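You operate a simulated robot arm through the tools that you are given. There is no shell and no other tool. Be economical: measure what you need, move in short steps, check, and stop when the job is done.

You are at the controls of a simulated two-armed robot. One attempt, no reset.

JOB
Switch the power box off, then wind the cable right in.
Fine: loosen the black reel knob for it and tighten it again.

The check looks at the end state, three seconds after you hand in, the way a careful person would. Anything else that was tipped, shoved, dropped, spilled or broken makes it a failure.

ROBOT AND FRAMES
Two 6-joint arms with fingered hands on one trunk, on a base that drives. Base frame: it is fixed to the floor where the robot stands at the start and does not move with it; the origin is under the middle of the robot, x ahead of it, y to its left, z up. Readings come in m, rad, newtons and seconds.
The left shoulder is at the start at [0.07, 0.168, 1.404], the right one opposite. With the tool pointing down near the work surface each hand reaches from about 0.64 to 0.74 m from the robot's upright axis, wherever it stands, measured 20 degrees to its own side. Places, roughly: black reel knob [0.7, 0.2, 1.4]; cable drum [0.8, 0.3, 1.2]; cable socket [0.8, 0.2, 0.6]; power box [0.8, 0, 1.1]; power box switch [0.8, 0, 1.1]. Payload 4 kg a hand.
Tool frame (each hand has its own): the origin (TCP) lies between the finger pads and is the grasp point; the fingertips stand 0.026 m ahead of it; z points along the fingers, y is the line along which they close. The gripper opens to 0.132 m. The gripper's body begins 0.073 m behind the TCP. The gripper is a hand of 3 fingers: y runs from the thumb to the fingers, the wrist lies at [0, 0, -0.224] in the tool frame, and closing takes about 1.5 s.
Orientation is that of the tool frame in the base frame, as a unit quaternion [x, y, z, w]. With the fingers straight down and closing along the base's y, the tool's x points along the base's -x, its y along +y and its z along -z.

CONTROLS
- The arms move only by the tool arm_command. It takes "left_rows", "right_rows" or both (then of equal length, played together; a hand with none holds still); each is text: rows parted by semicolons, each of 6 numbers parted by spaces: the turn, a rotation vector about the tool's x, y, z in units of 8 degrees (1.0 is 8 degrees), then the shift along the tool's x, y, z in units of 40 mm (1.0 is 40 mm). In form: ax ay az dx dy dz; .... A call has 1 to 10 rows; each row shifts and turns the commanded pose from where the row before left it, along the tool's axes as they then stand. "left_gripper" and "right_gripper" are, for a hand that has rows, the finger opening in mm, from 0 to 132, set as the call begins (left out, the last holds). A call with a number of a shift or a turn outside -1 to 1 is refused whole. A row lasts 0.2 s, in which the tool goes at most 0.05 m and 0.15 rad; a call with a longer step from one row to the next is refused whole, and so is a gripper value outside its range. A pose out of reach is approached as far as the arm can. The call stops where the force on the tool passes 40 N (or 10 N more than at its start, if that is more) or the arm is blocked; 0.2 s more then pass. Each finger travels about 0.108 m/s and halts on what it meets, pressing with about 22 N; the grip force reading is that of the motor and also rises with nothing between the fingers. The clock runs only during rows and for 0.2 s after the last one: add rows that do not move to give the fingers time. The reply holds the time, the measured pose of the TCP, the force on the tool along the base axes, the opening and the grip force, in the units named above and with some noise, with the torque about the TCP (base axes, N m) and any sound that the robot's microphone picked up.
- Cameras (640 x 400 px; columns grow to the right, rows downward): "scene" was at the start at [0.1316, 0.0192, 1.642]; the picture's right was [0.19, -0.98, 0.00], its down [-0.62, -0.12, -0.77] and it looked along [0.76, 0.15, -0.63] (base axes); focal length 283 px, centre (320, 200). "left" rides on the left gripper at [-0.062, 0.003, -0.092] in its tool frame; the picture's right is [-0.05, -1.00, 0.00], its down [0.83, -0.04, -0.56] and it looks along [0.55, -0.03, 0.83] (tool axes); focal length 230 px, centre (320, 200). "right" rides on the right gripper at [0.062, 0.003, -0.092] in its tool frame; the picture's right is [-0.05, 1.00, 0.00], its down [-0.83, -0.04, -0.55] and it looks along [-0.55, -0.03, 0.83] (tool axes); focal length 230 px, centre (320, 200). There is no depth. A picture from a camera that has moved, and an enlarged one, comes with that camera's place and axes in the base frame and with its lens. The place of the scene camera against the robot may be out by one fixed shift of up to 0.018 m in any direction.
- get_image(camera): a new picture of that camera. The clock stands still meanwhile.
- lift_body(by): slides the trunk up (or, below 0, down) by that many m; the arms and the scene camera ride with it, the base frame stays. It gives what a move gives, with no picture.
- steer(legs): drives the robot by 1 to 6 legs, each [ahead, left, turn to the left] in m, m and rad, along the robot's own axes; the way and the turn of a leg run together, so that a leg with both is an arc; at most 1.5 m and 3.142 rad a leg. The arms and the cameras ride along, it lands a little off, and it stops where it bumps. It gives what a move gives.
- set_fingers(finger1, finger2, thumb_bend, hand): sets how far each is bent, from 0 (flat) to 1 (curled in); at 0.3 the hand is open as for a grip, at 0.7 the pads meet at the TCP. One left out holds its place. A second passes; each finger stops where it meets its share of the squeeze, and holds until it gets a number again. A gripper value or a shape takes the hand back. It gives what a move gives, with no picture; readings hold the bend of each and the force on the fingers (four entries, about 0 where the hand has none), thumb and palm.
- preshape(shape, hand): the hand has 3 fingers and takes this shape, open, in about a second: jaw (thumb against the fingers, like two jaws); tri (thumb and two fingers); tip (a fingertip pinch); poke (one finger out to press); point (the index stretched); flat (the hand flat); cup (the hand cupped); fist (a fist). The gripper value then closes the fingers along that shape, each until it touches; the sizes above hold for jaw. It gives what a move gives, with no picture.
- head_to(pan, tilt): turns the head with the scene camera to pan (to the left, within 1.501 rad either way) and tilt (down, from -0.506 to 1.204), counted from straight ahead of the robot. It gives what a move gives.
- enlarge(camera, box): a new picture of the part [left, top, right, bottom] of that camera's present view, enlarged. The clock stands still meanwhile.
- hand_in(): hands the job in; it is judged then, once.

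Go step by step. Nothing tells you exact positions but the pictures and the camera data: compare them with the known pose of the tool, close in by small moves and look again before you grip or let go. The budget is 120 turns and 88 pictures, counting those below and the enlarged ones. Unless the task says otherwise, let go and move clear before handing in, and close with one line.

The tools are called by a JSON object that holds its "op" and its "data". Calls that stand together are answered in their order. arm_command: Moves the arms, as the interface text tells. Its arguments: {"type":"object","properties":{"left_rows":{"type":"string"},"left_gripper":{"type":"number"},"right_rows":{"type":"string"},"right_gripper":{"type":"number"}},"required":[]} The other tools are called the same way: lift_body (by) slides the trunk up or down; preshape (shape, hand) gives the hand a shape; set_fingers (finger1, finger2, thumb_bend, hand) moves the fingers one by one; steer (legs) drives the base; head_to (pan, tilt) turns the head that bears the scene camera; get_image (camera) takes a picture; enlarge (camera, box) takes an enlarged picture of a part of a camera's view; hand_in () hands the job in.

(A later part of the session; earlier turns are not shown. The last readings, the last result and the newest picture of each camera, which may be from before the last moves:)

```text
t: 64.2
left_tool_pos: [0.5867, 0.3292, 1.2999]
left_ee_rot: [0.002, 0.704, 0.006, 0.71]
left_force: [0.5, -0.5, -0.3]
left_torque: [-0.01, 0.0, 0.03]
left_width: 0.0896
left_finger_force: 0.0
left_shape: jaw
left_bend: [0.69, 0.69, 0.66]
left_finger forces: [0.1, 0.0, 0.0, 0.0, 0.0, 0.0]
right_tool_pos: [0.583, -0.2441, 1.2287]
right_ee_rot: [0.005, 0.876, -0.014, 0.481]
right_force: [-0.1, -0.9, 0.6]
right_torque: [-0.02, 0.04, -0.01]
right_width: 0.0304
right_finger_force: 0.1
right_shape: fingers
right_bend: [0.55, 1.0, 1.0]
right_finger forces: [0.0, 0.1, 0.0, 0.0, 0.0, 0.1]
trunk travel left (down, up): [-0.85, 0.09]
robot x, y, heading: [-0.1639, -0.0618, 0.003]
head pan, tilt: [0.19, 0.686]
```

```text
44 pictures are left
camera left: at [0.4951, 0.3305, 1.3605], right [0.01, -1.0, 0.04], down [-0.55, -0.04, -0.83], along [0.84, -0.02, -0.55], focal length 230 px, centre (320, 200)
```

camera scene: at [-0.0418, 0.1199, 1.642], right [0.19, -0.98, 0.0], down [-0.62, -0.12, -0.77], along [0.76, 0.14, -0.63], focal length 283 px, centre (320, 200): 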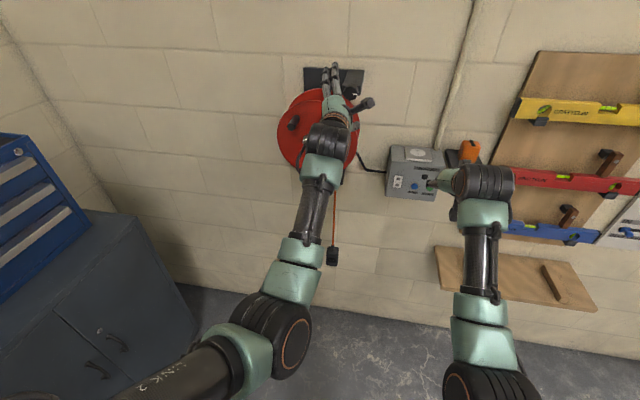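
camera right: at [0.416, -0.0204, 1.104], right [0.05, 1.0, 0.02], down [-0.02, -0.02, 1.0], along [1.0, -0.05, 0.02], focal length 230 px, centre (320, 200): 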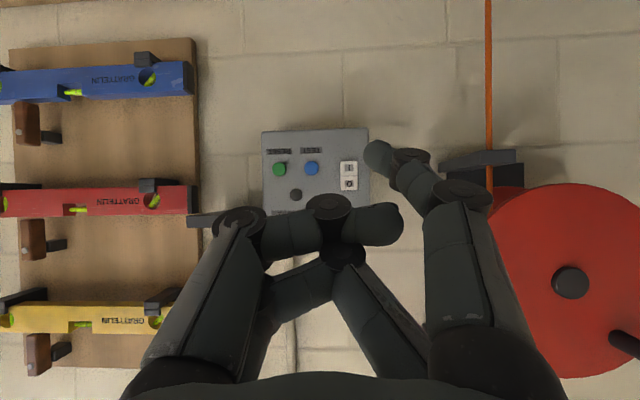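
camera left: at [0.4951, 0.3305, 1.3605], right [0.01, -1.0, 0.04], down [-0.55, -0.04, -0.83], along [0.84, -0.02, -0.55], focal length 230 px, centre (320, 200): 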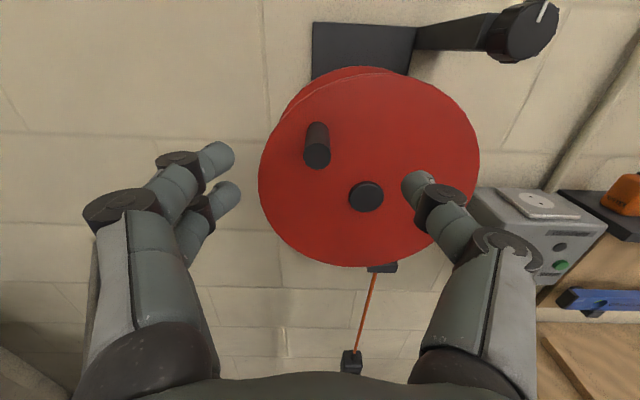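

The handle tip is right on the tool axis ([0.648, 0.331, 1.297]); hub at [0.713, 0.275, 1.2255], crank radius ≈ 0.09. I'll drive 5 cm forward, advance onto the handle and grip it.

{"op": "steer", "data": {"legs": [[0.05, 0, 0]]}}

{"op": "arm_command", "data": {"left_rows": "0 0 0 0 0 0.35;0 0 0 0 0 0.4;0 0 0 0 0 0"}}

{"op": "get_image", "data": {"camera": "left"}}

```text
t: 65.1
left_tool_pos: [0.627, 0.3278, 1.3061]
left_ee_rot: [0.002, 0.702, 0.005, 0.712]
left_force: [-1.4, 0.3, 0.6]
left_torque: [0.02, 0.04, -0.06]
left_width: 0.0897
left_finger_force: 0.1
left_shape: jaw
left_bend: [0.69, 0.69, 0.66]
left_finger forces: [0.1, 0.0, 0.1, 0.0, 0.0, 0.0]
right_tool_pos: [0.6238, -0.2441, 1.234]
right_ee_rot: [0.005, 0.875, -0.014, 0.484]
right_force: [-0.2, 0.7, -0.1]
right_torque: [0.03, 0.01, -0.01]
right_width: 0.0304
right_finger_force: 0.1
right_shape: fingers
right_bend: [0.55, 1.0, 1.0]
right_finger forces: [0.0, 0.0, 0.0, 0.0, 0.1, 0.0]
trunk travel left (down, up): [-0.85, 0.09]
robot x, y, heading: [-0.1142, -0.0611, 0.0]
head pan, tilt: [0.19, 0.686]
```

```text
t: 65.9
left_tool_pos: [0.6668, 0.328, 1.2993]
left_ee_rot: [0.0, 0.706, 0.005, 0.709]
left_force: [0.3, 0.3, 0.1]
left_torque: [0.05, -0.03, 0.01]
left_width: 0.0897
left_finger_force: 0.0
left_shape: jaw
left_bend: [0.69, 0.69, 0.66]
left_finger forces: [0.0, 0.1, 0.0, 0.0, 0.1, 0.1]
right_tool_pos: [0.6328, -0.2452, 1.2273]
right_ee_rot: [0.005, 0.876, -0.014, 0.482]
right_force: [1.3, -0.7, -0.8]
right_torque: [0.01, 0.01, 0.01]
right_width: 0.03
right_finger_force: 0.1
right_shape: fingers
right_bend: [0.55, 1.0, 1.0]
right_finger forces: [0.0, 0.0, 0.0, 0.1, 0.0, 0.0]
trunk travel left (down, up): [-0.85, 0.09]
robot x, y, heading: [-0.1168, -0.0611, 0.003]
head pan, tilt: [0.19, 0.686]
```

```text
43 pictures are left
camera left: at [0.5754, 0.3305, 1.3598], right [0.01, -1.0, 0.04], down [-0.55, -0.04, -0.83], along [0.83, -0.02, -0.55], focal length 230 px, centre (320, 200)
```

left: 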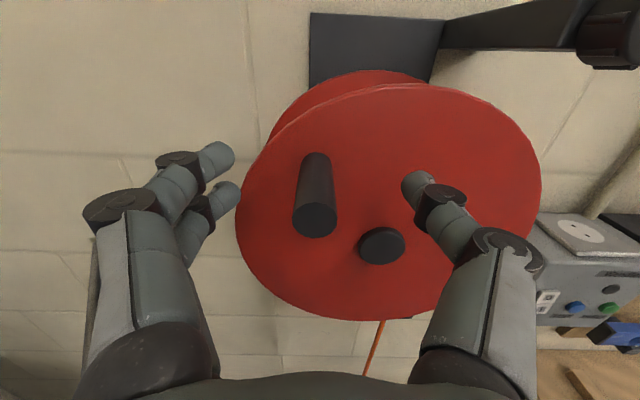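

The handle is centred between the fingers. Closing on it.

{"op": "arm_command", "data": {"left_rows": "0 0 0 0 0 0;0 0 0 0 0 0;0 0 0 0 0 0;0 0 0 0 0 0;0 0 0 0 0 0;0 0 0 0 0 0", "left_gripper": 12}}

{"op": "get_image", "data": {"camera": "left"}}

```text
t: 67.3
left_tool_pos: [0.6648, 0.3266, 1.3]
left_ee_rot: [0.001, 0.704, 0.006, 0.71]
left_force: [-1.0, 1.9, 3.3]
left_torque: [0.02, -0.06, 0.07]
left_width: 0.0132
left_finger_force: 0.0
left_shape: jaw
left_bend: [0.72, 0.71, 0.7]
left_finger forces: [0.0, 2.3, 0.1, 0.0, 1.3, 0.1]
right_tool_pos: [0.6314, -0.244, 1.2294]
right_ee_rot: [0.004, 0.877, -0.014, 0.481]
right_force: [0.4, -0.5, -0.4]
right_torque: [0.0, -0.01, 0.04]
right_width: 0.0305
right_finger_force: 0.1
right_shape: fingers
right_bend: [0.55, 1.0, 1.0]
right_finger forces: [0.0, 0.1, 0.0, 0.0, 0.0, 0.1]
trunk travel left (down, up): [-0.85, 0.09]
robot x, y, heading: [-0.1155, -0.0577, -0.0]
head pan, tilt: [0.19, 0.686]
```

```text
42 pictures are left
camera left: at [0.5734, 0.3305, 1.3611], right [0.01, -1.0, 0.04], down [-0.55, -0.04, -0.84], along [0.84, -0.02, -0.55], focal length 230 px, centre (320, 200)
```

left: 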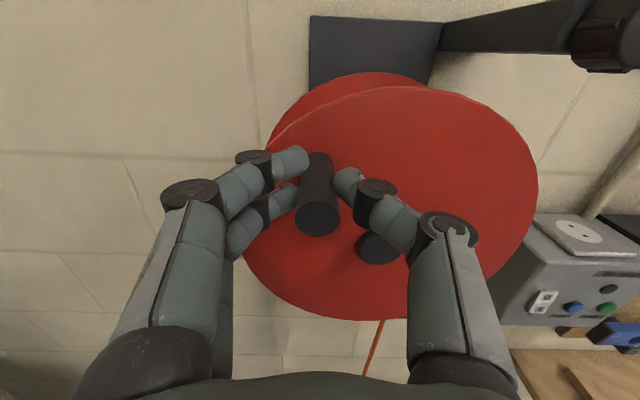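

The fingers have the handle. I'll tighten a little and crank counter-clockwise along the circle by 48° as a first test.

{"op": "arm_command", "data": {"left_rows": "0 0 0 0 0 0;0 0 0 0 0 0;0 0 0 0.323 0.347 0;0 0 0 0.388 0.272 0;0 0 0 0.436 0.185 0;0 0 0 0.465 0.091 0;0 0 0 0 0 0", "left_gripper": 2}}

{"op": "get_image", "data": {"camera": "left"}}

{"op": "get_image", "data": {"camera": "scene"}}

```text
t: 68.9
left_tool_pos: [0.6662, 0.3666, 1.2338]
left_ee_rot: [0.001, 0.706, 0.006, 0.709]
left_force: [3.6, 2.6, 1.5]
left_torque: [0.04, -0.03, 0.04]
left_width: 0.0029
left_finger_force: 22.1
left_shape: jaw
left_bend: [0.65, 0.72, 0.71]
left_finger forces: [0.0, 7.6, 0.0, 0.0, 0.0, 0.0]
right_tool_pos: [0.6326, -0.2432, 1.2298]
right_ee_rot: [0.005, 0.876, -0.015, 0.482]
right_force: [0.2, -1.9, -0.2]
right_torque: [0.01, -0.03, 0.0]
right_width: 0.0305
right_finger_force: 0.1
right_shape: fingers
right_bend: [0.55, 1.0, 1.0]
right_finger forces: [0.1, 0.0, 0.1, 0.0, 0.0, 0.0]
trunk travel left (down, up): [-0.85, 0.09]
robot x, y, heading: [-0.1137, -0.0558, 0.001]
head pan, tilt: [0.19, 0.686]
```

```text
41 pictures are left
camera left: at [0.5743, 0.3686, 1.2949], right [0.01, -1.0, 0.04], down [-0.55, -0.04, -0.83], along [0.83, -0.02, -0.55], focal length 230 px, centre (320, 200)
```

left: 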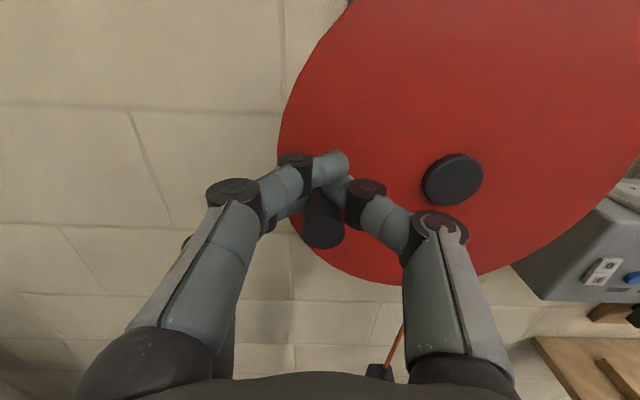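

```text
40 pictures are left
camera scene: at [0.0169, -0.0391, 1.6419], right [0.19, -0.98, 0.0], down [-0.62, -0.12, -0.77], along [0.76, 0.15, -0.63], focal length 283 px, centre (320, 200)
```

scene: 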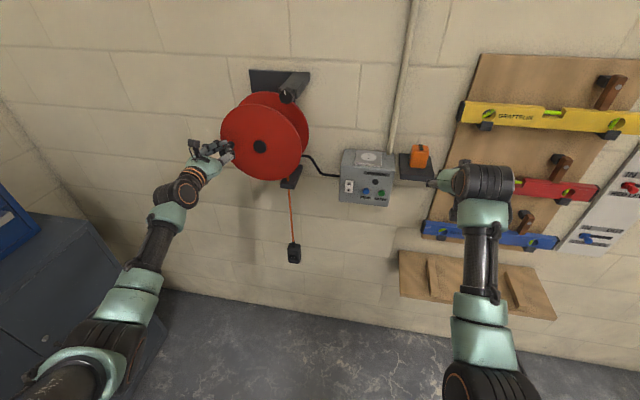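

The fingers slipped over the top of the handle, yet the drum turned easily and the socket rose ~5 cm, so the direction is right. I'll re-grip so the fingers close along the direction of travel, rolling the hand with the crank. First open, back off and roll +90°.

{"op": "arm_command", "data": {"left_rows": "0 0 0 0 0 0;0 0 0 0 0 0;0 0 0 0 0 0;0 0 0 0 0 -0.75;0 0 0 0 0 -0.75;0 0 1 0 0 0;0 0 1 0 0 0;0 0 1 0 0 0;0 0 1 0 0 0", "left_gripper": 70}}

{"op": "arm_command", "data": {"left_rows": "0 0 1 0 0 0;0 0 1 0 0 0;0 0 1 0 0 0;0 0 1 0 0 0;0 0 1 0 0 0;0 0 1 0 0 0;0 0 1 0 0 0;0 0 0 0 0 0"}}

{"op": "get_image", "data": {"camera": "left"}}

{"op": "get_image", "data": {"camera": "scene"}}

```text
t: 70.9
left_tool_pos: [0.6062, 0.3652, 1.2358]
left_ee_rot: [0.197, 0.677, 0.201, 0.68]
left_force: [0.2, -0.6, -0.4]
left_torque: [0.01, 0.02, 0.04]
left_width: 0.0693
left_finger_force: 0.1
left_shape: jaw
left_bend: [0.72, 0.72, 0.7]
left_finger forces: [0.1, 0.0, 0.0, 0.1, 0.1, 0.0]
right_tool_pos: [0.6318, -0.2445, 1.2294]
right_ee_rot: [0.005, 0.876, -0.015, 0.482]
right_force: [-0.1, 0.1, 1.1]
right_torque: [-0.03, 0.01, 0.03]
right_width: 0.0306
right_finger_force: 0.0
right_shape: fingers
right_bend: [0.55, 1.0, 1.0]
right_finger forces: [0.0, 0.0, 0.0, 0.0, 0.1, 0.1]
trunk travel left (down, up): [-0.85, 0.09]
robot x, y, heading: [-0.1163, -0.0583, 0.003]
head pan, tilt: [0.19, 0.686]
```

```text
t: 72.7
left_tool_pos: [0.606, 0.3644, 1.2344]
left_ee_rot: [0.491, 0.506, 0.496, 0.506]
left_force: [-0.5, 0.1, -0.3]
left_torque: [-0.01, 0.0, -0.03]
left_width: 0.0698
left_finger_force: 0.2
left_shape: jaw
left_bend: [0.72, 0.72, 0.7]
left_finger forces: [0.0, 0.1, 0.0, 0.1, 0.0, 0.1]
right_tool_pos: [0.6331, -0.2436, 1.2281]
right_ee_rot: [0.005, 0.876, -0.014, 0.481]
right_force: [0.9, 1.1, 0.5]
right_torque: [-0.04, -0.01, -0.03]
right_width: 0.0302
right_finger_force: 0.0
right_shape: fingers
right_bend: [0.55, 1.0, 1.0]
right_finger forces: [0.0, 0.0, 0.0, 0.0, 0.0, 0.0]
trunk travel left (down, up): [-0.85, 0.09]
robot x, y, heading: [-0.1122, -0.0607, 0.004]
head pan, tilt: [0.19, 0.686]
```

```text
39 pictures are left
camera left: at [0.515, 0.3032, 1.2392], right [0.01, -0.08, -1.0], down [-0.56, 0.83, -0.07], along [0.83, 0.56, -0.04], focal length 230 px, centre (320, 200)
```

left: 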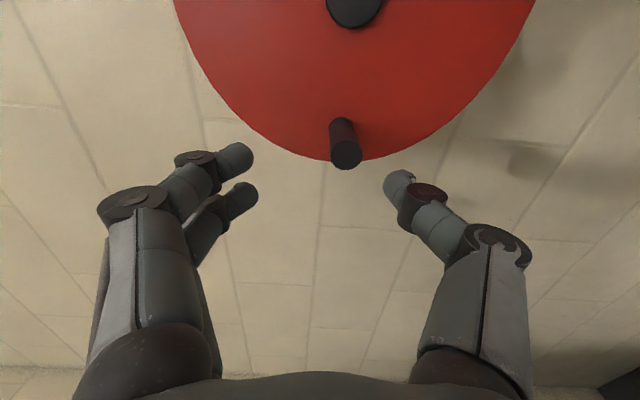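

```text
38 pictures are left
camera scene: at [0.0164, -0.0399, 1.642], right [0.19, -0.98, 0.0], down [-0.62, -0.12, -0.77], along [0.76, 0.15, -0.63], focal length 283 px, centre (320, 200)
```

scene: 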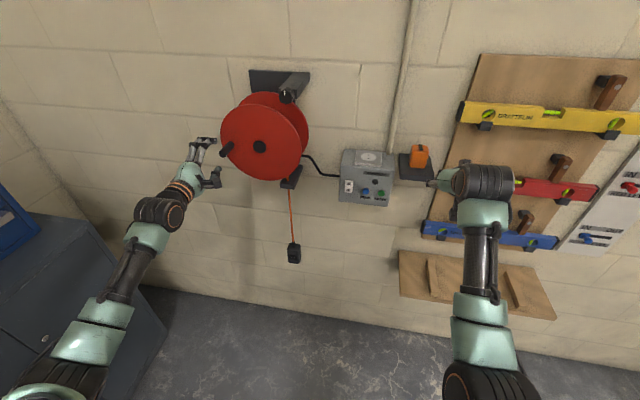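

The handle stays put when released; it is now at the left of the circle, [0.648, 0.358, 1.2195]. I'll centre on it, advance 6 cm and close.

{"op": "arm_command", "data": {"left_rows": "0 0 0 -0.18 -0.38 0;0 0 0 0 0 0.5;0 0 0 0 0 0.5;0 0 0 0 0 0.45;0 0 0 0 0 0"}}

{"op": "get_image", "data": {"camera": "left"}}

```text
t: 73.9
left_tool_pos: [0.6637, 0.3585, 1.221]
left_ee_rot: [0.491, 0.506, 0.496, 0.506]
left_force: [-0.5, -0.9, 0.6]
left_torque: [0.0, 0.0, -0.01]
left_width: 0.0696
left_finger_force: 0.1
left_shape: jaw
left_bend: [0.72, 0.72, 0.7]
left_finger forces: [0.1, 0.0, 0.0, 0.1, 0.1, 0.0]
right_tool_pos: [0.6331, -0.2449, 1.228]
right_ee_rot: [0.006, 0.876, -0.015, 0.482]
right_force: [-0.2, -0.2, 0.5]
right_torque: [-0.01, -0.01, 0.03]
right_width: 0.0304
right_finger_force: 0.1
right_shape: fingers
right_bend: [0.55, 1.0, 1.0]
right_finger forces: [0.1, 0.0, 0.0, 0.1, 0.0, 0.1]
trunk travel left (down, up): [-0.85, 0.09]
robot x, y, heading: [-0.1168, -0.0634, 0.0]
head pan, tilt: [0.19, 0.686]
```

```text
37 pictures are left
camera left: at [0.5733, 0.2957, 1.2257], right [0.01, -0.08, -1.0], down [-0.56, 0.83, -0.07], along [0.83, 0.56, -0.04], focal length 230 px, centre (320, 200)
```

left: 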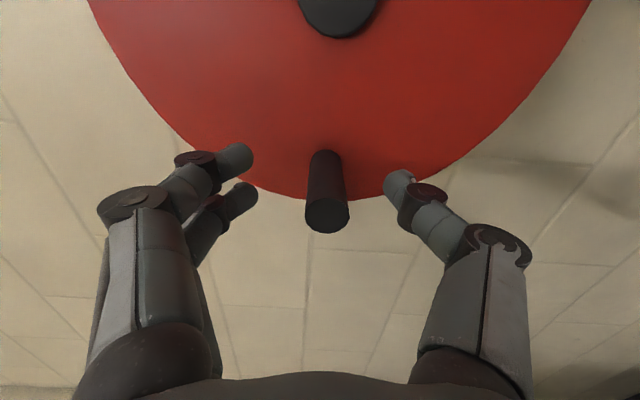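

Well centred. Closing and starting the stroke with a 30° test.

{"op": "arm_command", "data": {"left_rows": "0 0 0 0 0 0;0 0 0 0 0 0;0 0 0 0 0 0;0 0 0 0 0 0;0 0 0 0 0 0;0 0 0 0 0 0", "left_gripper": 10}}

{"op": "get_image", "data": {"camera": "left"}}

```text
t: 75.3
left_tool_pos: [0.6634, 0.357, 1.2199]
left_ee_rot: [0.49, 0.506, 0.496, 0.507]
left_force: [-0.6, -1.8, -1.9]
left_torque: [0.06, 0.01, 0.01]
left_width: 0.0052
left_finger_force: 22.2
left_shape: jaw
left_bend: [0.67, 0.72, 0.7]
left_finger forces: [0.0, 13.3, 0.0, 0.0, 18.2, 0.0]
right_tool_pos: [0.6322, -0.2439, 1.228]
right_ee_rot: [0.005, 0.876, -0.014, 0.482]
right_force: [0.4, -0.7, -0.7]
right_torque: [0.02, 0.0, 0.03]
right_width: 0.0303
right_finger_force: 0.1
right_shape: fingers
right_bend: [0.55, 1.0, 1.0]
right_finger forces: [0.0, 0.1, 0.1, 0.0, 0.0, 0.0]
trunk travel left (down, up): [-0.85, 0.09]
robot x, y, heading: [-0.1151, -0.0632, 0.003]
head pan, tilt: [0.19, 0.686]
```

```text
36 pictures are left
camera left: at [0.5737, 0.2953, 1.2252], right [0.01, -0.08, -1.0], down [-0.56, 0.83, -0.07], along [0.83, 0.56, -0.04], focal length 230 px, centre (320, 200)
```

left: 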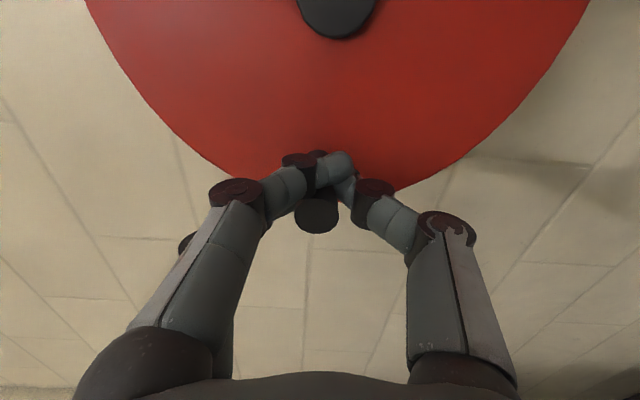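

Two of three digits hold it (13 and 18 N) with the third hooked on the hub side. I'll try 32° of crank with the hand rolling along.

{"op": "arm_command", "data": {"left_rows": "0 0 -1 -0.022 -0.313 0;0 0 -1 -0.022 -0.313 0;0 0 -1 -0.022 -0.313 0;0 0 -1 -0.022 -0.313 0;0 0 0 0 0 0"}}

{"op": "get_image", "data": {"camera": "left"}}

```text
t: 76.5
left_tool_pos: [0.6642, 0.3434, 1.174]
left_ee_rot: [0.33, 0.623, 0.337, 0.624]
left_force: [2.3, 4.2, 0.9]
left_torque: [-0.05, -0.09, 0.14]
left_width: 0.0047
left_finger_force: 22.3
left_shape: jaw
left_bend: [0.67, 0.71, 0.7]
left_finger forces: [0.0, 15.1, 0.1, 0.0, 17.2, 0.0]
right_tool_pos: [0.6322, -0.2434, 1.2283]
right_ee_rot: [0.004, 0.876, -0.014, 0.482]
right_force: [0.2, -0.3, -0.7]
right_torque: [-0.02, -0.01, 0.0]
right_width: 0.0305
right_finger_force: 0.0
right_shape: fingers
right_bend: [0.55, 1.0, 1.0]
right_finger forces: [0.0, 0.0, 0.0, 0.1, 0.1, 0.0]
trunk travel left (down, up): [-0.85, 0.09]
robot x, y, heading: [-0.1175, -0.06, -0.002]
head pan, tilt: [0.19, 0.686]
```

```text
35 pictures are left
camera left: at [0.573, 0.2926, 1.2095], right [0.01, -0.6, -0.8], down [-0.56, 0.66, -0.5], along [0.83, 0.45, -0.33], focal length 230 px, centre (320, 200)
```

left: 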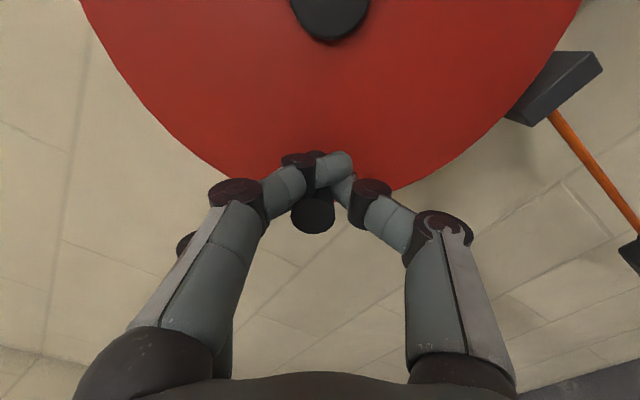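

It follows the crank nicely. Continuing 80° more.

{"op": "arm_command", "data": {"left_rows": "0 0 -1 -0.022 -0.313 0;0 0 -1 -0.022 -0.313 0;0 0 -1 -0.022 -0.313 0;0 0 -1 -0.022 -0.313 0;0 0 -1 -0.022 -0.313 0;0 0 -1 -0.022 -0.313 0;0 0 -1 -0.022 -0.313 0;0 0 -1 -0.022 -0.313 0;0 0 -1 -0.022 -0.313 0;0 0 -1 -0.022 -0.313 0"}}

{"op": "get_image", "data": {"camera": "left"}}

{"op": "get_image", "data": {"camera": "scene"}}

```text
t: 78.7
left_tool_pos: [0.6646, 0.233, 1.1416]
left_ee_rot: [-0.145, 0.688, -0.142, 0.697]
left_force: [5.0, 10.0, 12.4]
left_torque: [0.01, -0.14, 0.17]
left_width: 0.0047
left_finger_force: 22.1
left_shape: jaw
left_bend: [0.67, 0.71, 0.7]
left_finger forces: [0.1, 13.4, 0.0, 0.1, 19.7, 0.0]
right_tool_pos: [0.6307, -0.242, 1.2295]
right_ee_rot: [0.004, 0.876, -0.014, 0.483]
right_force: [0.1, -0.2, -0.1]
right_torque: [-0.01, -0.03, -0.03]
right_width: 0.0302
right_finger_force: 0.0
right_shape: fingers
right_bend: [0.55, 1.0, 1.0]
right_finger forces: [0.0, 0.0, 0.1, 0.1, 0.1, 0.0]
trunk travel left (down, up): [-0.85, 0.09]
robot x, y, heading: [-0.1124, -0.0591, 0.003]
head pan, tilt: [0.19, 0.686]
```

```text
34 pictures are left
camera left: at [0.5722, 0.2601, 1.1968], right [0.0, -0.9, 0.45], down [-0.54, -0.37, -0.75], along [0.84, -0.24, -0.49], focal length 230 px, centre (320, 200)
```

left: 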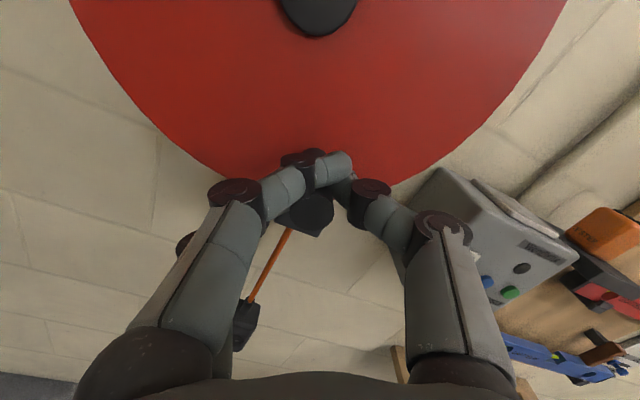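

```text
33 pictures are left
camera scene: at [0.0151, -0.0382, 1.6422], right [0.19, -0.98, 0.0], down [-0.62, -0.12, -0.77], along [0.76, 0.15, -0.63], focal length 283 px, centre (320, 200)
```

scene: 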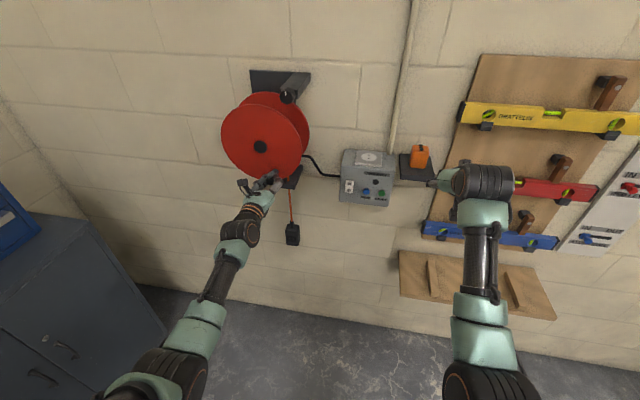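

Winding well: the socket has risen further. Continuing 64° with a slight inward trim.

{"op": "arm_command", "data": {"left_rows": "0 0 -1 -0.08 -0.3 0;0 0 -1 -0.022 -0.308 0;0 0 -1 -0.022 -0.308 0;0 0 -1 -0.022 -0.308 0;0 0 -1 -0.022 -0.308 0;0 0 -1 -0.022 -0.308 0;0 0 -1 -0.022 -0.308 0;0 0 -1 -0.022 -0.308 0"}}

{"op": "get_image", "data": {"camera": "left"}}

```text
t: 80.5
left_tool_pos: [0.6653, 0.1849, 1.2158]
left_ee_rot: [-0.479, 0.515, -0.497, 0.509]
left_force: [-7.0, 14.1, -1.0]
left_torque: [0.1, 0.12, 0.2]
left_width: 0.0048
left_finger_force: 21.6
left_shape: jaw
left_bend: [0.67, 0.71, 0.71]
left_finger forces: [0.7, 13.9, 0.0, 0.0, 22.8, 0.0]
left hand out of reach, approached as far as the arm can: row 8
right_tool_pos: [0.6293, -0.2419, 1.2314]
right_ee_rot: [0.006, 0.875, -0.017, 0.483]
right_force: [0.6, -0.1, -0.5]
right_torque: [0.01, -0.05, -0.02]
right_width: 0.0303
right_finger_force: 0.1
right_shape: fingers
right_bend: [0.55, 1.0, 1.0]
right_finger forces: [0.0, 0.1, 0.0, 0.0, 0.1, 0.0]
trunk travel left (down, up): [-0.85, 0.09]
robot x, y, heading: [-0.1156, -0.0571, 0.002]
head pan, tilt: [0.19, 0.686]
```

```text
32 pictures are left
camera left: at [0.576, 0.2498, 1.2151], right [-0.01, 0.0, 1.0], down [-0.57, -0.82, 0.0], along [0.82, -0.57, 0.01], focal length 230 px, centre (320, 200)
```

left: 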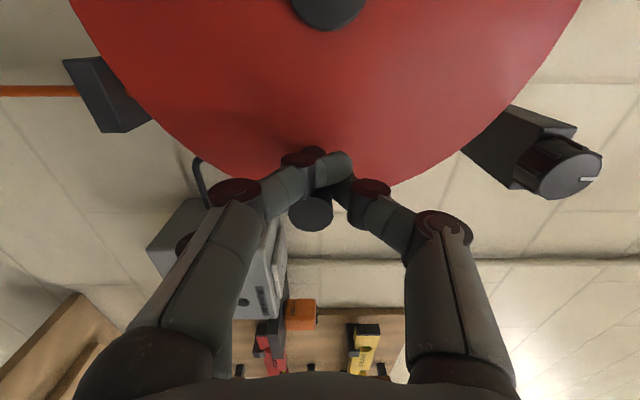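

I've reached the end of this stroke, with the handle at the right of the circle. I'll release, back off and roll the hand 180° back for the next stroke.

{"op": "arm_command", "data": {"left_rows": "0 0 0 0 0 0;0 0 0 0 0 0;0 0 0 0 0 0;0 0 0 0 0 -0.75;0 0 0 0 0 -0.75;0 0 1 0 0 0;0 0 1 0 0 0;0 0 1 0 0 0;0 0 1 0 0 0;0 0 1 0 0 0", "left_gripper": 70}}

{"op": "arm_command", "data": {"left_rows": "0 0 1 0 0 0;0 0 1 0 0 0;0 0 1 0 0 0;0 0 1 0 0 0;0 0 1 0 0 0;0 0 1 0 0 0;0 0 1 0 0 0;0 0 1 0 0 0;0 0 1 0 0 0;0 0 1 0 0 0"}}

{"op": "arm_command", "data": {"left_rows": "0 0 1 0 0 0;0 0 1 0 0 0;0 0 1 0 0 0;0 0 1 0 0 0;0 0 1 0 0 0;0 0 1 0 0 0;0 0 1 0 0 0;0 0 0.5 0 0 0;0 0 0 0 0 0"}}

{"op": "get_image", "data": {"camera": "left"}}

{"op": "get_image", "data": {"camera": "scene"}}

```text
t: 82.7
left_tool_pos: [0.6155, 0.1834, 1.2076]
left_ee_rot: [-0.285, 0.645, -0.281, 0.651]
left_force: [-0.4, 0.2, 0.0]
left_torque: [0.0, 0.0, 0.01]
left_width: 0.0699
left_finger_force: 0.0
left_shape: jaw
left_bend: [0.72, 0.72, 0.7]
left_finger forces: [0.1, 0.0, 0.0, 0.0, 0.1, 0.0]
left hand out of reach, approached as far as the arm can: row 4, 5
right_tool_pos: [0.6317, -0.2437, 1.2294]
right_ee_rot: [0.005, 0.876, -0.015, 0.482]
right_force: [0.1, 0.1, 0.0]
right_torque: [0.01, -0.01, 0.03]
right_width: 0.0305
right_finger_force: 0.0
right_shape: fingers
right_bend: [0.55, 1.0, 1.0]
right_finger forces: [0.1, 0.0, 0.0, 0.0, 0.0, 0.0]
trunk travel left (down, up): [-0.85, 0.09]
robot x, y, heading: [-0.1141, -0.0606, -0.003]
head pan, tilt: [0.19, 0.686]
```

```text
t: 84.9
left_tool_pos: [0.618, 0.1828, 1.2072]
left_ee_rot: [0.197, 0.677, 0.202, 0.68]
left_force: [0.0, 0.5, -0.4]
left_torque: [-0.02, 0.01, 0.0]
left_width: 0.0698
left_finger_force: 0.0
left_shape: jaw
left_bend: [0.72, 0.72, 0.7]
left_finger forces: [0.0, 0.1, 0.0, 0.0, 0.0, 0.0]
right_tool_pos: [0.6316, -0.244, 1.2292]
right_ee_rot: [0.006, 0.876, -0.015, 0.482]
right_force: [0.7, -0.1, 1.1]
right_torque: [0.02, 0.02, -0.02]
right_width: 0.0306
right_finger_force: 0.0
right_shape: fingers
right_bend: [0.55, 1.0, 1.0]
right_finger forces: [0.0, 0.0, 0.0, 0.0, 0.1, 0.0]
trunk travel left (down, up): [-0.85, 0.09]
robot x, y, heading: [-0.1161, -0.0601, 0.0]
head pan, tilt: [0.19, 0.686]
```

```text
t: 86.9
left_tool_pos: [0.6167, 0.1834, 1.2061]
left_ee_rot: [0.508, 0.488, 0.514, 0.489]
left_force: [-0.6, -0.5, -0.8]
left_torque: [0.01, 0.02, 0.0]
left_width: 0.0697
left_finger_force: 0.0
left_shape: jaw
left_bend: [0.72, 0.72, 0.7]
left_finger forces: [0.0, 0.1, 0.0, 0.0, 0.1, 0.1]
right_tool_pos: [0.632, -0.245, 1.2296]
right_ee_rot: [0.005, 0.876, -0.015, 0.482]
right_force: [0.3, 0.3, -0.4]
right_torque: [-0.01, 0.0, -0.03]
right_width: 0.0305
right_finger_force: 0.0
right_shape: fingers
right_bend: [0.55, 1.0, 1.0]
right_finger forces: [0.0, 0.1, 0.0, 0.0, 0.0, 0.1]
trunk travel left (down, up): [-0.85, 0.09]
robot x, y, heading: [-0.1151, -0.062, 0.001]
head pan, tilt: [0.19, 0.686]
```

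```text
31 pictures are left
camera left: at [0.5264, 0.1215, 1.2064], right [0.01, -0.01, -1.0], down [-0.56, 0.83, -0.01], along [0.83, 0.56, 0.0], focal length 230 px, centre (320, 200)
```

left: 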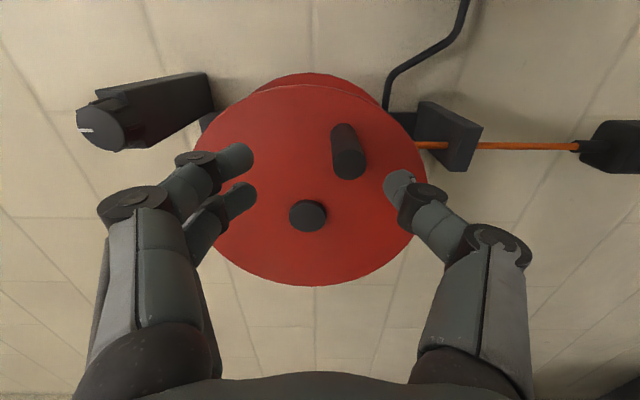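

```text
30 pictures are left
camera scene: at [0.0164, -0.0399, 1.642], right [0.19, -0.98, 0.0], down [-0.62, -0.12, -0.77], along [0.76, 0.15, -0.63], focal length 283 px, centre (320, 200)
```

scene: 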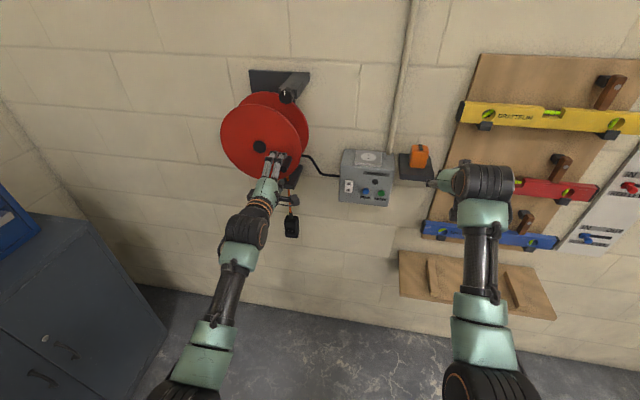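

The handle slipped back ~15° on release (now at [0.648, 0.177, 1.19]) and ~16 cm of cable remains out. I'll add 16° of roll, centre on the handle, and advance.

{"op": "arm_command", "data": {"left_rows": "0 0 0 -0.19 -0.44 0;0 0 1 0 0 0;0 0 1 0 0 0;0 0 0 0 0 0"}}

{"op": "get_image", "data": {"camera": "left"}}

```text
t: 87.9
left_tool_pos: [0.6165, 0.176, 1.1889]
left_ee_rot: [0.572, 0.413, 0.577, 0.413]
left_force: [0.2, -0.3, -0.2]
left_torque: [0.02, 0.0, 0.02]
left_width: 0.0697
left_finger_force: 0.1
left_shape: jaw
left_bend: [0.72, 0.72, 0.7]
left_finger forces: [0.0, 0.0, 0.1, 0.0, 0.1, 0.0]
right_tool_pos: [0.6329, -0.2452, 1.2292]
right_ee_rot: [0.005, 0.876, -0.015, 0.482]
right_force: [-0.2, 0.7, -0.5]
right_torque: [0.01, 0.0, 0.01]
right_width: 0.0305
right_finger_force: 0.1
right_shape: fingers
right_bend: [0.55, 1.0, 1.0]
right_finger forces: [0.0, 0.0, 0.0, 0.1, 0.0, 0.0]
trunk travel left (down, up): [-0.85, 0.09]
robot x, y, heading: [-0.1178, -0.0572, -0.002]
head pan, tilt: [0.19, 0.686]
```

```text
29 pictures are left
camera left: at [0.5264, 0.1166, 1.1717], right [0.01, 0.27, -0.96], down [-0.56, 0.8, 0.22], along [0.83, 0.54, 0.16], focal length 230 px, centre (320, 200)
```

left: 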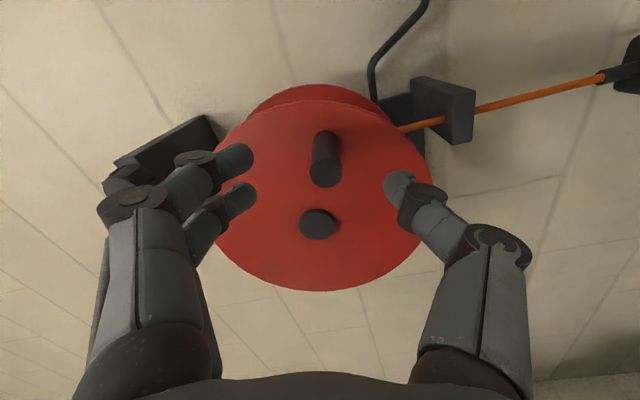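

Well aligned. Advancing and closing.

{"op": "arm_command", "data": {"left_rows": "0 0 0 0 -0.1 0.4;0 0 0 0 0 0.4;0 0 0 0 0 0.4;0 0 0 0 0 0"}}

{"op": "arm_command", "data": {"left_rows": "0 0 0 0 0 0;0 0 0 0 0 0;0 0 0 0 0 0;0 0 0 0 0 0;0 0 0 0 0 0;0 0 0 0 0 0", "left_gripper": 10}}

{"op": "get_image", "data": {"camera": "left"}}

```text
t: 88.9
left_tool_pos: [0.6649, 0.1789, 1.1856]
left_ee_rot: [0.571, 0.413, 0.578, 0.412]
left_force: [-0.9, -0.3, -0.5]
left_torque: [-0.03, 0.0, 0.03]
left_width: 0.0696
left_finger_force: 0.1
left_shape: jaw
left_bend: [0.72, 0.72, 0.7]
left_finger forces: [0.0, 0.0, 0.0, 0.0, 0.0, 0.0]
right_tool_pos: [0.6314, -0.245, 1.2289]
right_ee_rot: [0.005, 0.876, -0.015, 0.481]
right_force: [-0.4, -0.2, -0.5]
right_torque: [-0.02, 0.0, 0.02]
right_width: 0.0307
right_finger_force: 0.0
right_shape: fingers
right_bend: [0.55, 1.0, 1.0]
right_finger forces: [0.1, 0.1, 0.0, 0.1, 0.0, 0.0]
trunk travel left (down, up): [-0.85, 0.09]
robot x, y, heading: [-0.1161, -0.0594, -0.0]
head pan, tilt: [0.19, 0.686]
```

```text
t: 90.3
left_tool_pos: [0.6658, 0.18, 1.1827]
left_ee_rot: [0.571, 0.414, 0.576, 0.413]
left_force: [0.1, -0.4, -3.6]
left_torque: [0.02, 0.05, 0.0]
left_width: 0.0064
left_finger_force: 22.0
left_shape: jaw
left_bend: [0.66, 0.72, 0.7]
left_finger forces: [0.0, 11.3, 0.0, 0.0, 18.5, 0.1]
right_tool_pos: [0.6318, -0.2441, 1.2276]
right_ee_rot: [0.006, 0.876, -0.015, 0.482]
right_force: [0.8, -0.4, 0.7]
right_torque: [0.01, 0.04, -0.03]
right_width: 0.0305
right_finger_force: 0.1
right_shape: fingers
right_bend: [0.55, 1.0, 1.0]
right_finger forces: [0.0, 0.0, 0.0, 0.1, 0.0, 0.0]
trunk travel left (down, up): [-0.85, 0.09]
robot x, y, heading: [-0.1185, -0.0589, 0.001]
head pan, tilt: [0.19, 0.686]
```

```text
28 pictures are left
camera left: at [0.5742, 0.119, 1.1672], right [0.0, 0.27, -0.96], down [-0.56, 0.8, 0.22], along [0.83, 0.54, 0.15], focal length 230 px, centre (320, 200)
```

left: 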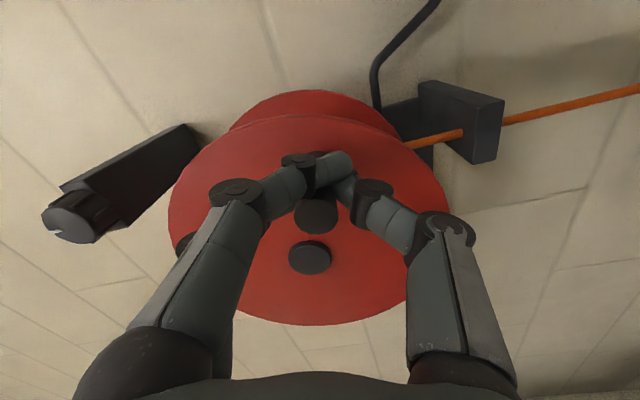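

Same solid grip. Cranking on: now travel is along +y of the tool.

{"op": "arm_command", "data": {"left_rows": "0 0 -1 0.022 0.308 0;0 0 -1 0.022 0.308 0;0 0 -1 0.022 0.308 0;0 0 -1 0.022 0.308 0;0 0 -1 0.022 0.308 0;0 0 -1 0.022 0.308 0;0 0 -1 0.022 0.308 0;0 0 -1 0.022 0.308 0;0 0 -1 0.022 0.308 0"}}

{"op": "get_image", "data": {"camera": "left"}}

{"op": "get_image", "data": {"camera": "scene"}}

```text
t: 92.3
left_tool_pos: [0.664, 0.2033, 1.289]
left_ee_rot: [0.22, 0.667, 0.224, 0.676]
left_force: [4.0, -15.1, 11.9]
left_torque: [0.0, -0.23, -0.21]
left_width: 0.0061
left_finger_force: 21.9
left_shape: jaw
left_bend: [0.66, 0.72, 0.7]
left_finger forces: [0.1, 9.3, 0.0, 0.1, 23.8, 0.0]
right_tool_pos: [0.6301, -0.2492, 1.2292]
right_ee_rot: [0.006, 0.876, -0.013, 0.483]
right_force: [-0.6, -0.8, 0.6]
right_torque: [0.02, 0.02, 0.0]
right_width: 0.0306
right_finger_force: 0.1
right_shape: fingers
right_bend: [0.55, 1.0, 1.0]
right_finger forces: [0.1, 0.0, 0.0, 0.0, 0.1, 0.1]
trunk travel left (down, up): [-0.85, 0.09]
robot x, y, heading: [-0.1153, -0.0602, -0.0]
head pan, tilt: [0.19, 0.686]
```

```text
27 pictures are left
camera left: at [0.5725, 0.1689, 1.3393], right [0.01, -0.83, -0.55], down [-0.55, 0.46, -0.7], along [0.84, 0.31, -0.45], focal length 230 px, centre (320, 200)
```

left: 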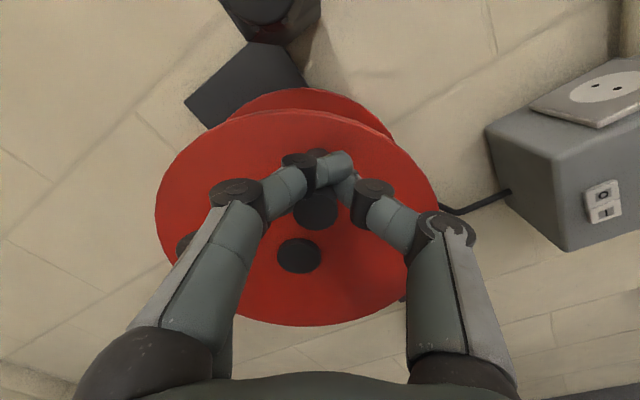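

```text
26 pictures are left
camera scene: at [0.0154, -0.0461, 1.6423], right [0.19, -0.98, 0.0], down [-0.62, -0.12, -0.77], along [0.76, 0.15, -0.63], focal length 283 px, centre (320, 200)
```

scene: 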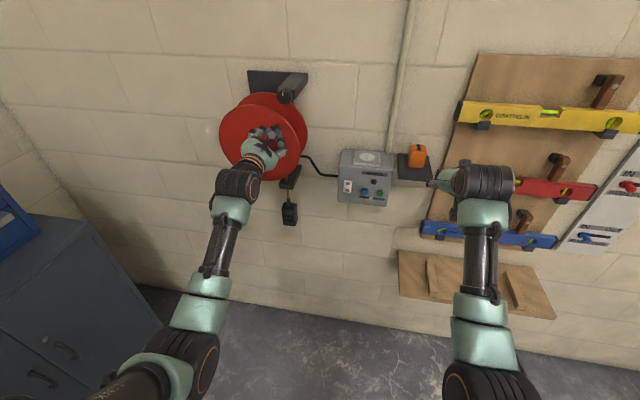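

The socket is close to the guide now; roughly 6 cm to go. I'll trim outward slightly and continue 48°.

{"op": "arm_command", "data": {"left_rows": "0 0 -1 -0.08 0.32 0;0 0 -1 0.02 0.314 0;0 0 -1 0.022 0.314 0;0 0 -1 0.022 0.314 0;0 0 -1 0.022 0.314 0;0 0 -1 0.022 0.314 0"}}

{"op": "enlarge", "data": {"camera": "scene", "box": [200, 80, 360, 240]}}

```text
t: 93.7
left_tool_pos: [0.662, 0.2735, 1.3157]
left_ee_rot: [-0.07, 0.694, -0.069, 0.714]
left_force: [14.6, -6.5, 28.8]
left_torque: [-0.04, -0.32, -0.05]
left_width: 0.0058
left_finger_force: 21.8
left_shape: jaw
left_bend: [0.65, 0.72, 0.7]
left_finger forces: [16.2, 8.3, 0.1, 0.0, 24.6, 0.0]
right_tool_pos: [0.6298, -0.2492, 1.2288]
right_ee_rot: [0.007, 0.875, -0.014, 0.483]
right_force: [0.0, 1.0, -0.2]
right_torque: [0.02, 0.02, 0.03]
right_width: 0.0305
right_finger_force: 0.0
right_shape: fingers
right_bend: [0.55, 1.0, 1.0]
right_finger forces: [0.1, 0.1, 0.1, 0.0, 0.1, 0.0]
trunk travel left (down, up): [-0.85, 0.09]
robot x, y, heading: [-0.1158, -0.057, -0.004]
head pan, tilt: [0.19, 0.686]
```

```text
2.50 times, centred on (280, 160) of scene
camera zoom: at [0.0145, -0.0467, 1.6424], right [0.19, -0.98, 0.0], down [-0.62, -0.12, -0.77], along [0.76, 0.15, -0.63], focal length 706 px, centre (420, 300)
```

zoom: 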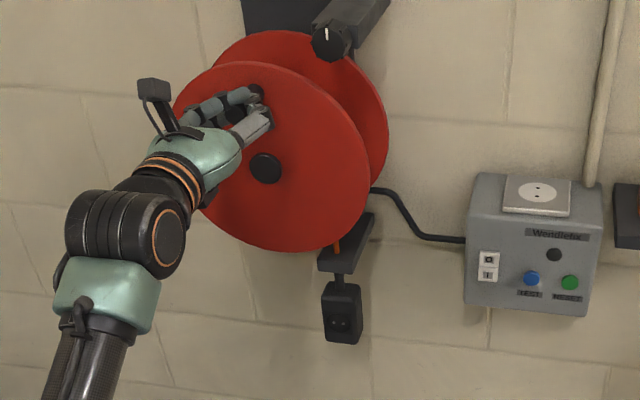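

Only ~2 cm left. I'll trim outward to relieve the load and go on gently.

{"op": "arm_command", "data": {"left_rows": "0 0 0 -0.12 0 0;0 0 -0.6 0.01 0.19 0;0 0 -0.6 0.01 0.19 0;0 0 -0.6 0.01 0.19 0;0 0 -0.6 0.01 0.19 0;0 0 0 0 0 0"}}

{"op": "enlarge", "data": {"camera": "scene", "box": [220, 110, 340, 230]}}

```text
t: 95.0
left_tool_pos: [0.6605, 0.2882, 1.3113]
left_ee_rot: [-0.182, 0.673, -0.196, 0.69]
left_force: [-6.8, -33.2, 9.2]
left_torque: [0.13, -0.28, -0.76]
left_width: 0.0093
left_finger_force: 22.2
left_shape: jaw
left_bend: [0.7, 0.75, 0.69]
left_finger forces: [0.2, 3.8, 0.1, 0.1, 30.5, 0.0]
right_tool_pos: [0.6269, -0.2552, 1.2304]
right_ee_rot: [0.01, 0.875, -0.014, 0.483]
right_force: [-0.2, 0.3, 0.4]
right_torque: [0.01, 0.01, -0.03]
right_width: 0.0306
right_finger_force: 0.0
right_shape: fingers
right_bend: [0.55, 1.0, 1.0]
right_finger forces: [0.1, 0.0, 0.1, 0.0, 0.0, 0.1]
trunk travel left (down, up): [-0.85, 0.09]
robot x, y, heading: [-0.116, -0.0611, -0.007]
head pan, tilt: [0.19, 0.686]
stopped in row 6 (left hand): the force on the tool passed its limit at 43 N (the readings are from after the stop); the commanded pose is now the measured one
```

```text
3.33 times, centred on (280, 170) of scene
camera zoom: at [0.0114, -0.0509, 1.6423], right [0.18, -0.98, -0.01], down [-0.62, -0.11, -0.78], along [0.76, 0.15, -0.63], focal length 942 px, centre (453, 300)
```

zoom: 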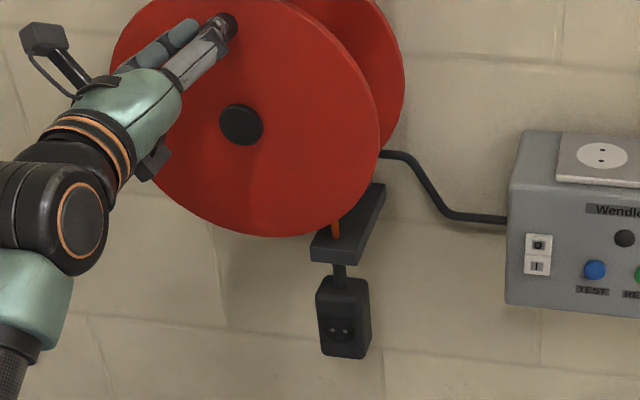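

The socket's neck now sits against the guide and the crank hit its stop: the cable is right in. I'll release gently and see whether it stays.

{"op": "arm_command", "data": {"left_rows": "0 0 0 0 0 0;0 0 0 0 0 0;0 0 0 0 0 0;0 0 0 0 0 -0.6;0 0 0 0 0 -0.6;0 0 0 0 0 -0.6;0 0 0 0 0 0", "left_gripper": 50}}

{"op": "enlarge", "data": {"camera": "scene", "box": [220, 80, 350, 230]}}

{"op": "get_image", "data": {"camera": "left"}}

```text
t: 96.6
left_tool_pos: [0.5919, 0.3028, 1.2994]
left_ee_rot: [-0.186, 0.678, -0.189, 0.686]
left_force: [0.0, 0.0, 0.0]
left_torque: [0.0, 0.04, 0.01]
left_width: 0.05
left_finger_force: 0.1
left_shape: jaw
left_bend: [0.73, 0.74, 0.7]
left_finger forces: [0.1, 0.0, 0.0, 0.0, 0.1, 0.0]
right_tool_pos: [0.6316, -0.2462, 1.2292]
right_ee_rot: [0.006, 0.877, -0.015, 0.481]
right_force: [-1.2, 0.0, -0.1]
right_torque: [0.0, 0.0, 0.0]
right_width: 0.0307
right_finger_force: 0.0
right_shape: fingers
right_bend: [0.55, 1.0, 1.0]
right_finger forces: [0.0, 0.0, 0.0, 0.0, 0.0, 0.0]
trunk travel left (down, up): [-0.85, 0.09]
robot x, y, heading: [-0.1127, -0.0609, -0.003]
head pan, tilt: [0.19, 0.686]
```

```text
2.67 times, centred on (285, 155) of scene
camera zoom: at [0.0166, -0.0408, 1.642], right [0.19, -0.98, 0.0], down [-0.62, -0.12, -0.77], along [0.76, 0.14, -0.63], focal length 754 px, centre (413, 320)
```

zoom: 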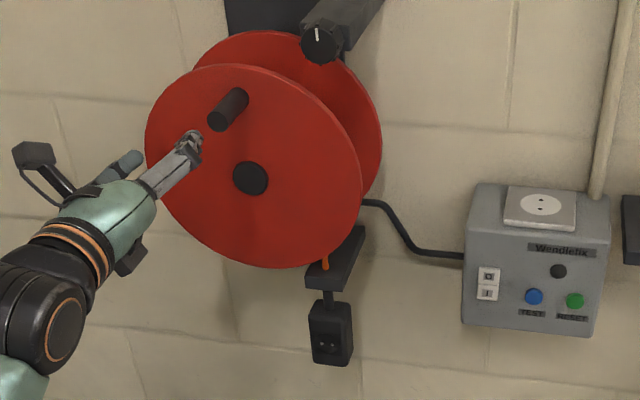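

```text
22 pictures are left
camera left: at [0.4999, 0.3383, 1.3494], right [-0.01, -0.83, 0.56], down [-0.55, -0.46, -0.7], along [0.84, -0.31, -0.45], focal length 230 px, centre (320, 200)
```

left: 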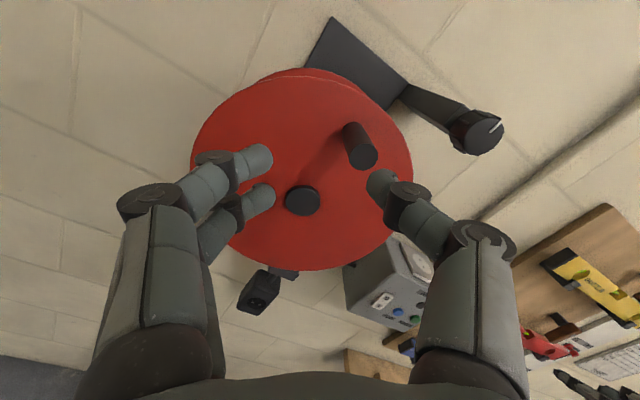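

It sprang back only a few degrees. I'll look closely at the guide and socket.

{"op": "enlarge", "data": {"camera": "scene", "box": [265, 160, 315, 225]}}

```text
6.15 times, centred on (290, 192) of scene
camera zoom: at [0.0166, -0.0408, 1.642], right [0.19, -0.98, 0.0], down [-0.62, -0.12, -0.77], along [0.76, 0.14, -0.63], focal length 1739 px, centre (505, 246)
```

zoom: 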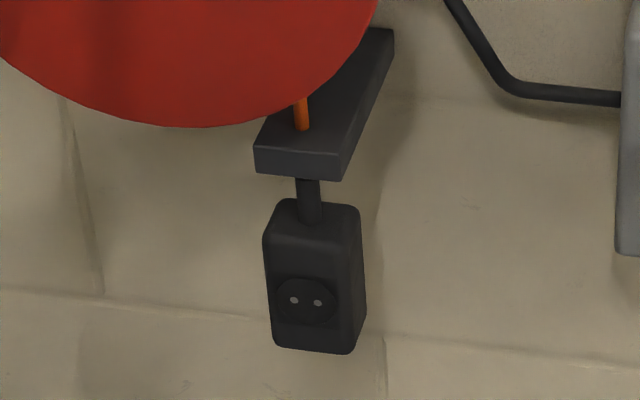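

No orange cable shows below the guide; the black neck is up at it. Now to tighten the knob: I'll bring the left hand back to the knob at the roll where I let go (-22°).

{"op": "arm_command", "data": {"left_rows": "0 0 1 0 0 0;0 0 0.1 -0.16 -0.95 0;0 0 0 -0.16 -0.95 0;0 0 0 -0.16 -0.95 0.2;0 0 0 -0.16 -0.95 0.2;0 0 0 0 0 0", "left_gripper": 60}}

{"op": "get_image", "data": {"camera": "left"}}

```text
t: 98.0
left_tool_pos: [0.604, 0.1701, 1.3811]
left_ee_rot: [-0.133, 0.69, -0.136, 0.699]
left_force: [0.0, 0.1, 0.3]
left_torque: [-0.02, 0.0, -0.03]
left_width: 0.0596
left_finger_force: 0.2
left_shape: jaw
left_bend: [0.73, 0.73, 0.7]
left_finger forces: [0.0, 0.0, 0.1, 0.0, 0.0, 0.0]
right_tool_pos: [0.6315, -0.2457, 1.2295]
right_ee_rot: [0.006, 0.876, -0.016, 0.482]
right_force: [-0.4, -0.5, 0.5]
right_torque: [-0.01, 0.03, -0.04]
right_width: 0.0307
right_finger_force: 0.1
right_shape: fingers
right_bend: [0.55, 1.0, 1.0]
right_finger forces: [0.0, 0.0, 0.0, 0.0, 0.1, 0.0]
trunk travel left (down, up): [-0.85, 0.09]
robot x, y, heading: [-0.1159, -0.0591, -0.001]
head pan, tilt: [0.19, 0.686]
```

```text
20 pictures are left
camera left: at [0.5125, 0.1972, 1.4356], right [-0.01, -0.91, 0.42], down [-0.55, -0.35, -0.76], along [0.84, -0.24, -0.49], focal length 230 px, centre (320, 200)
```

left: 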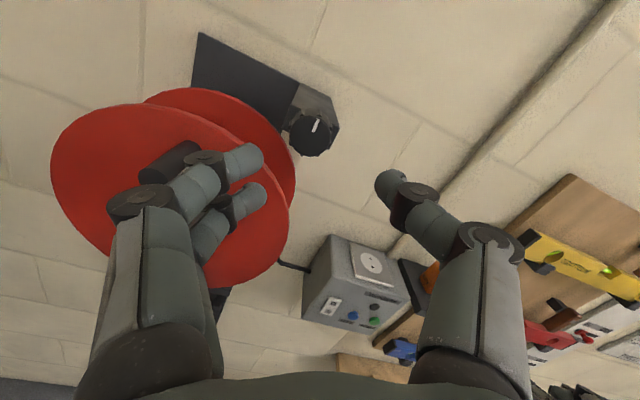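

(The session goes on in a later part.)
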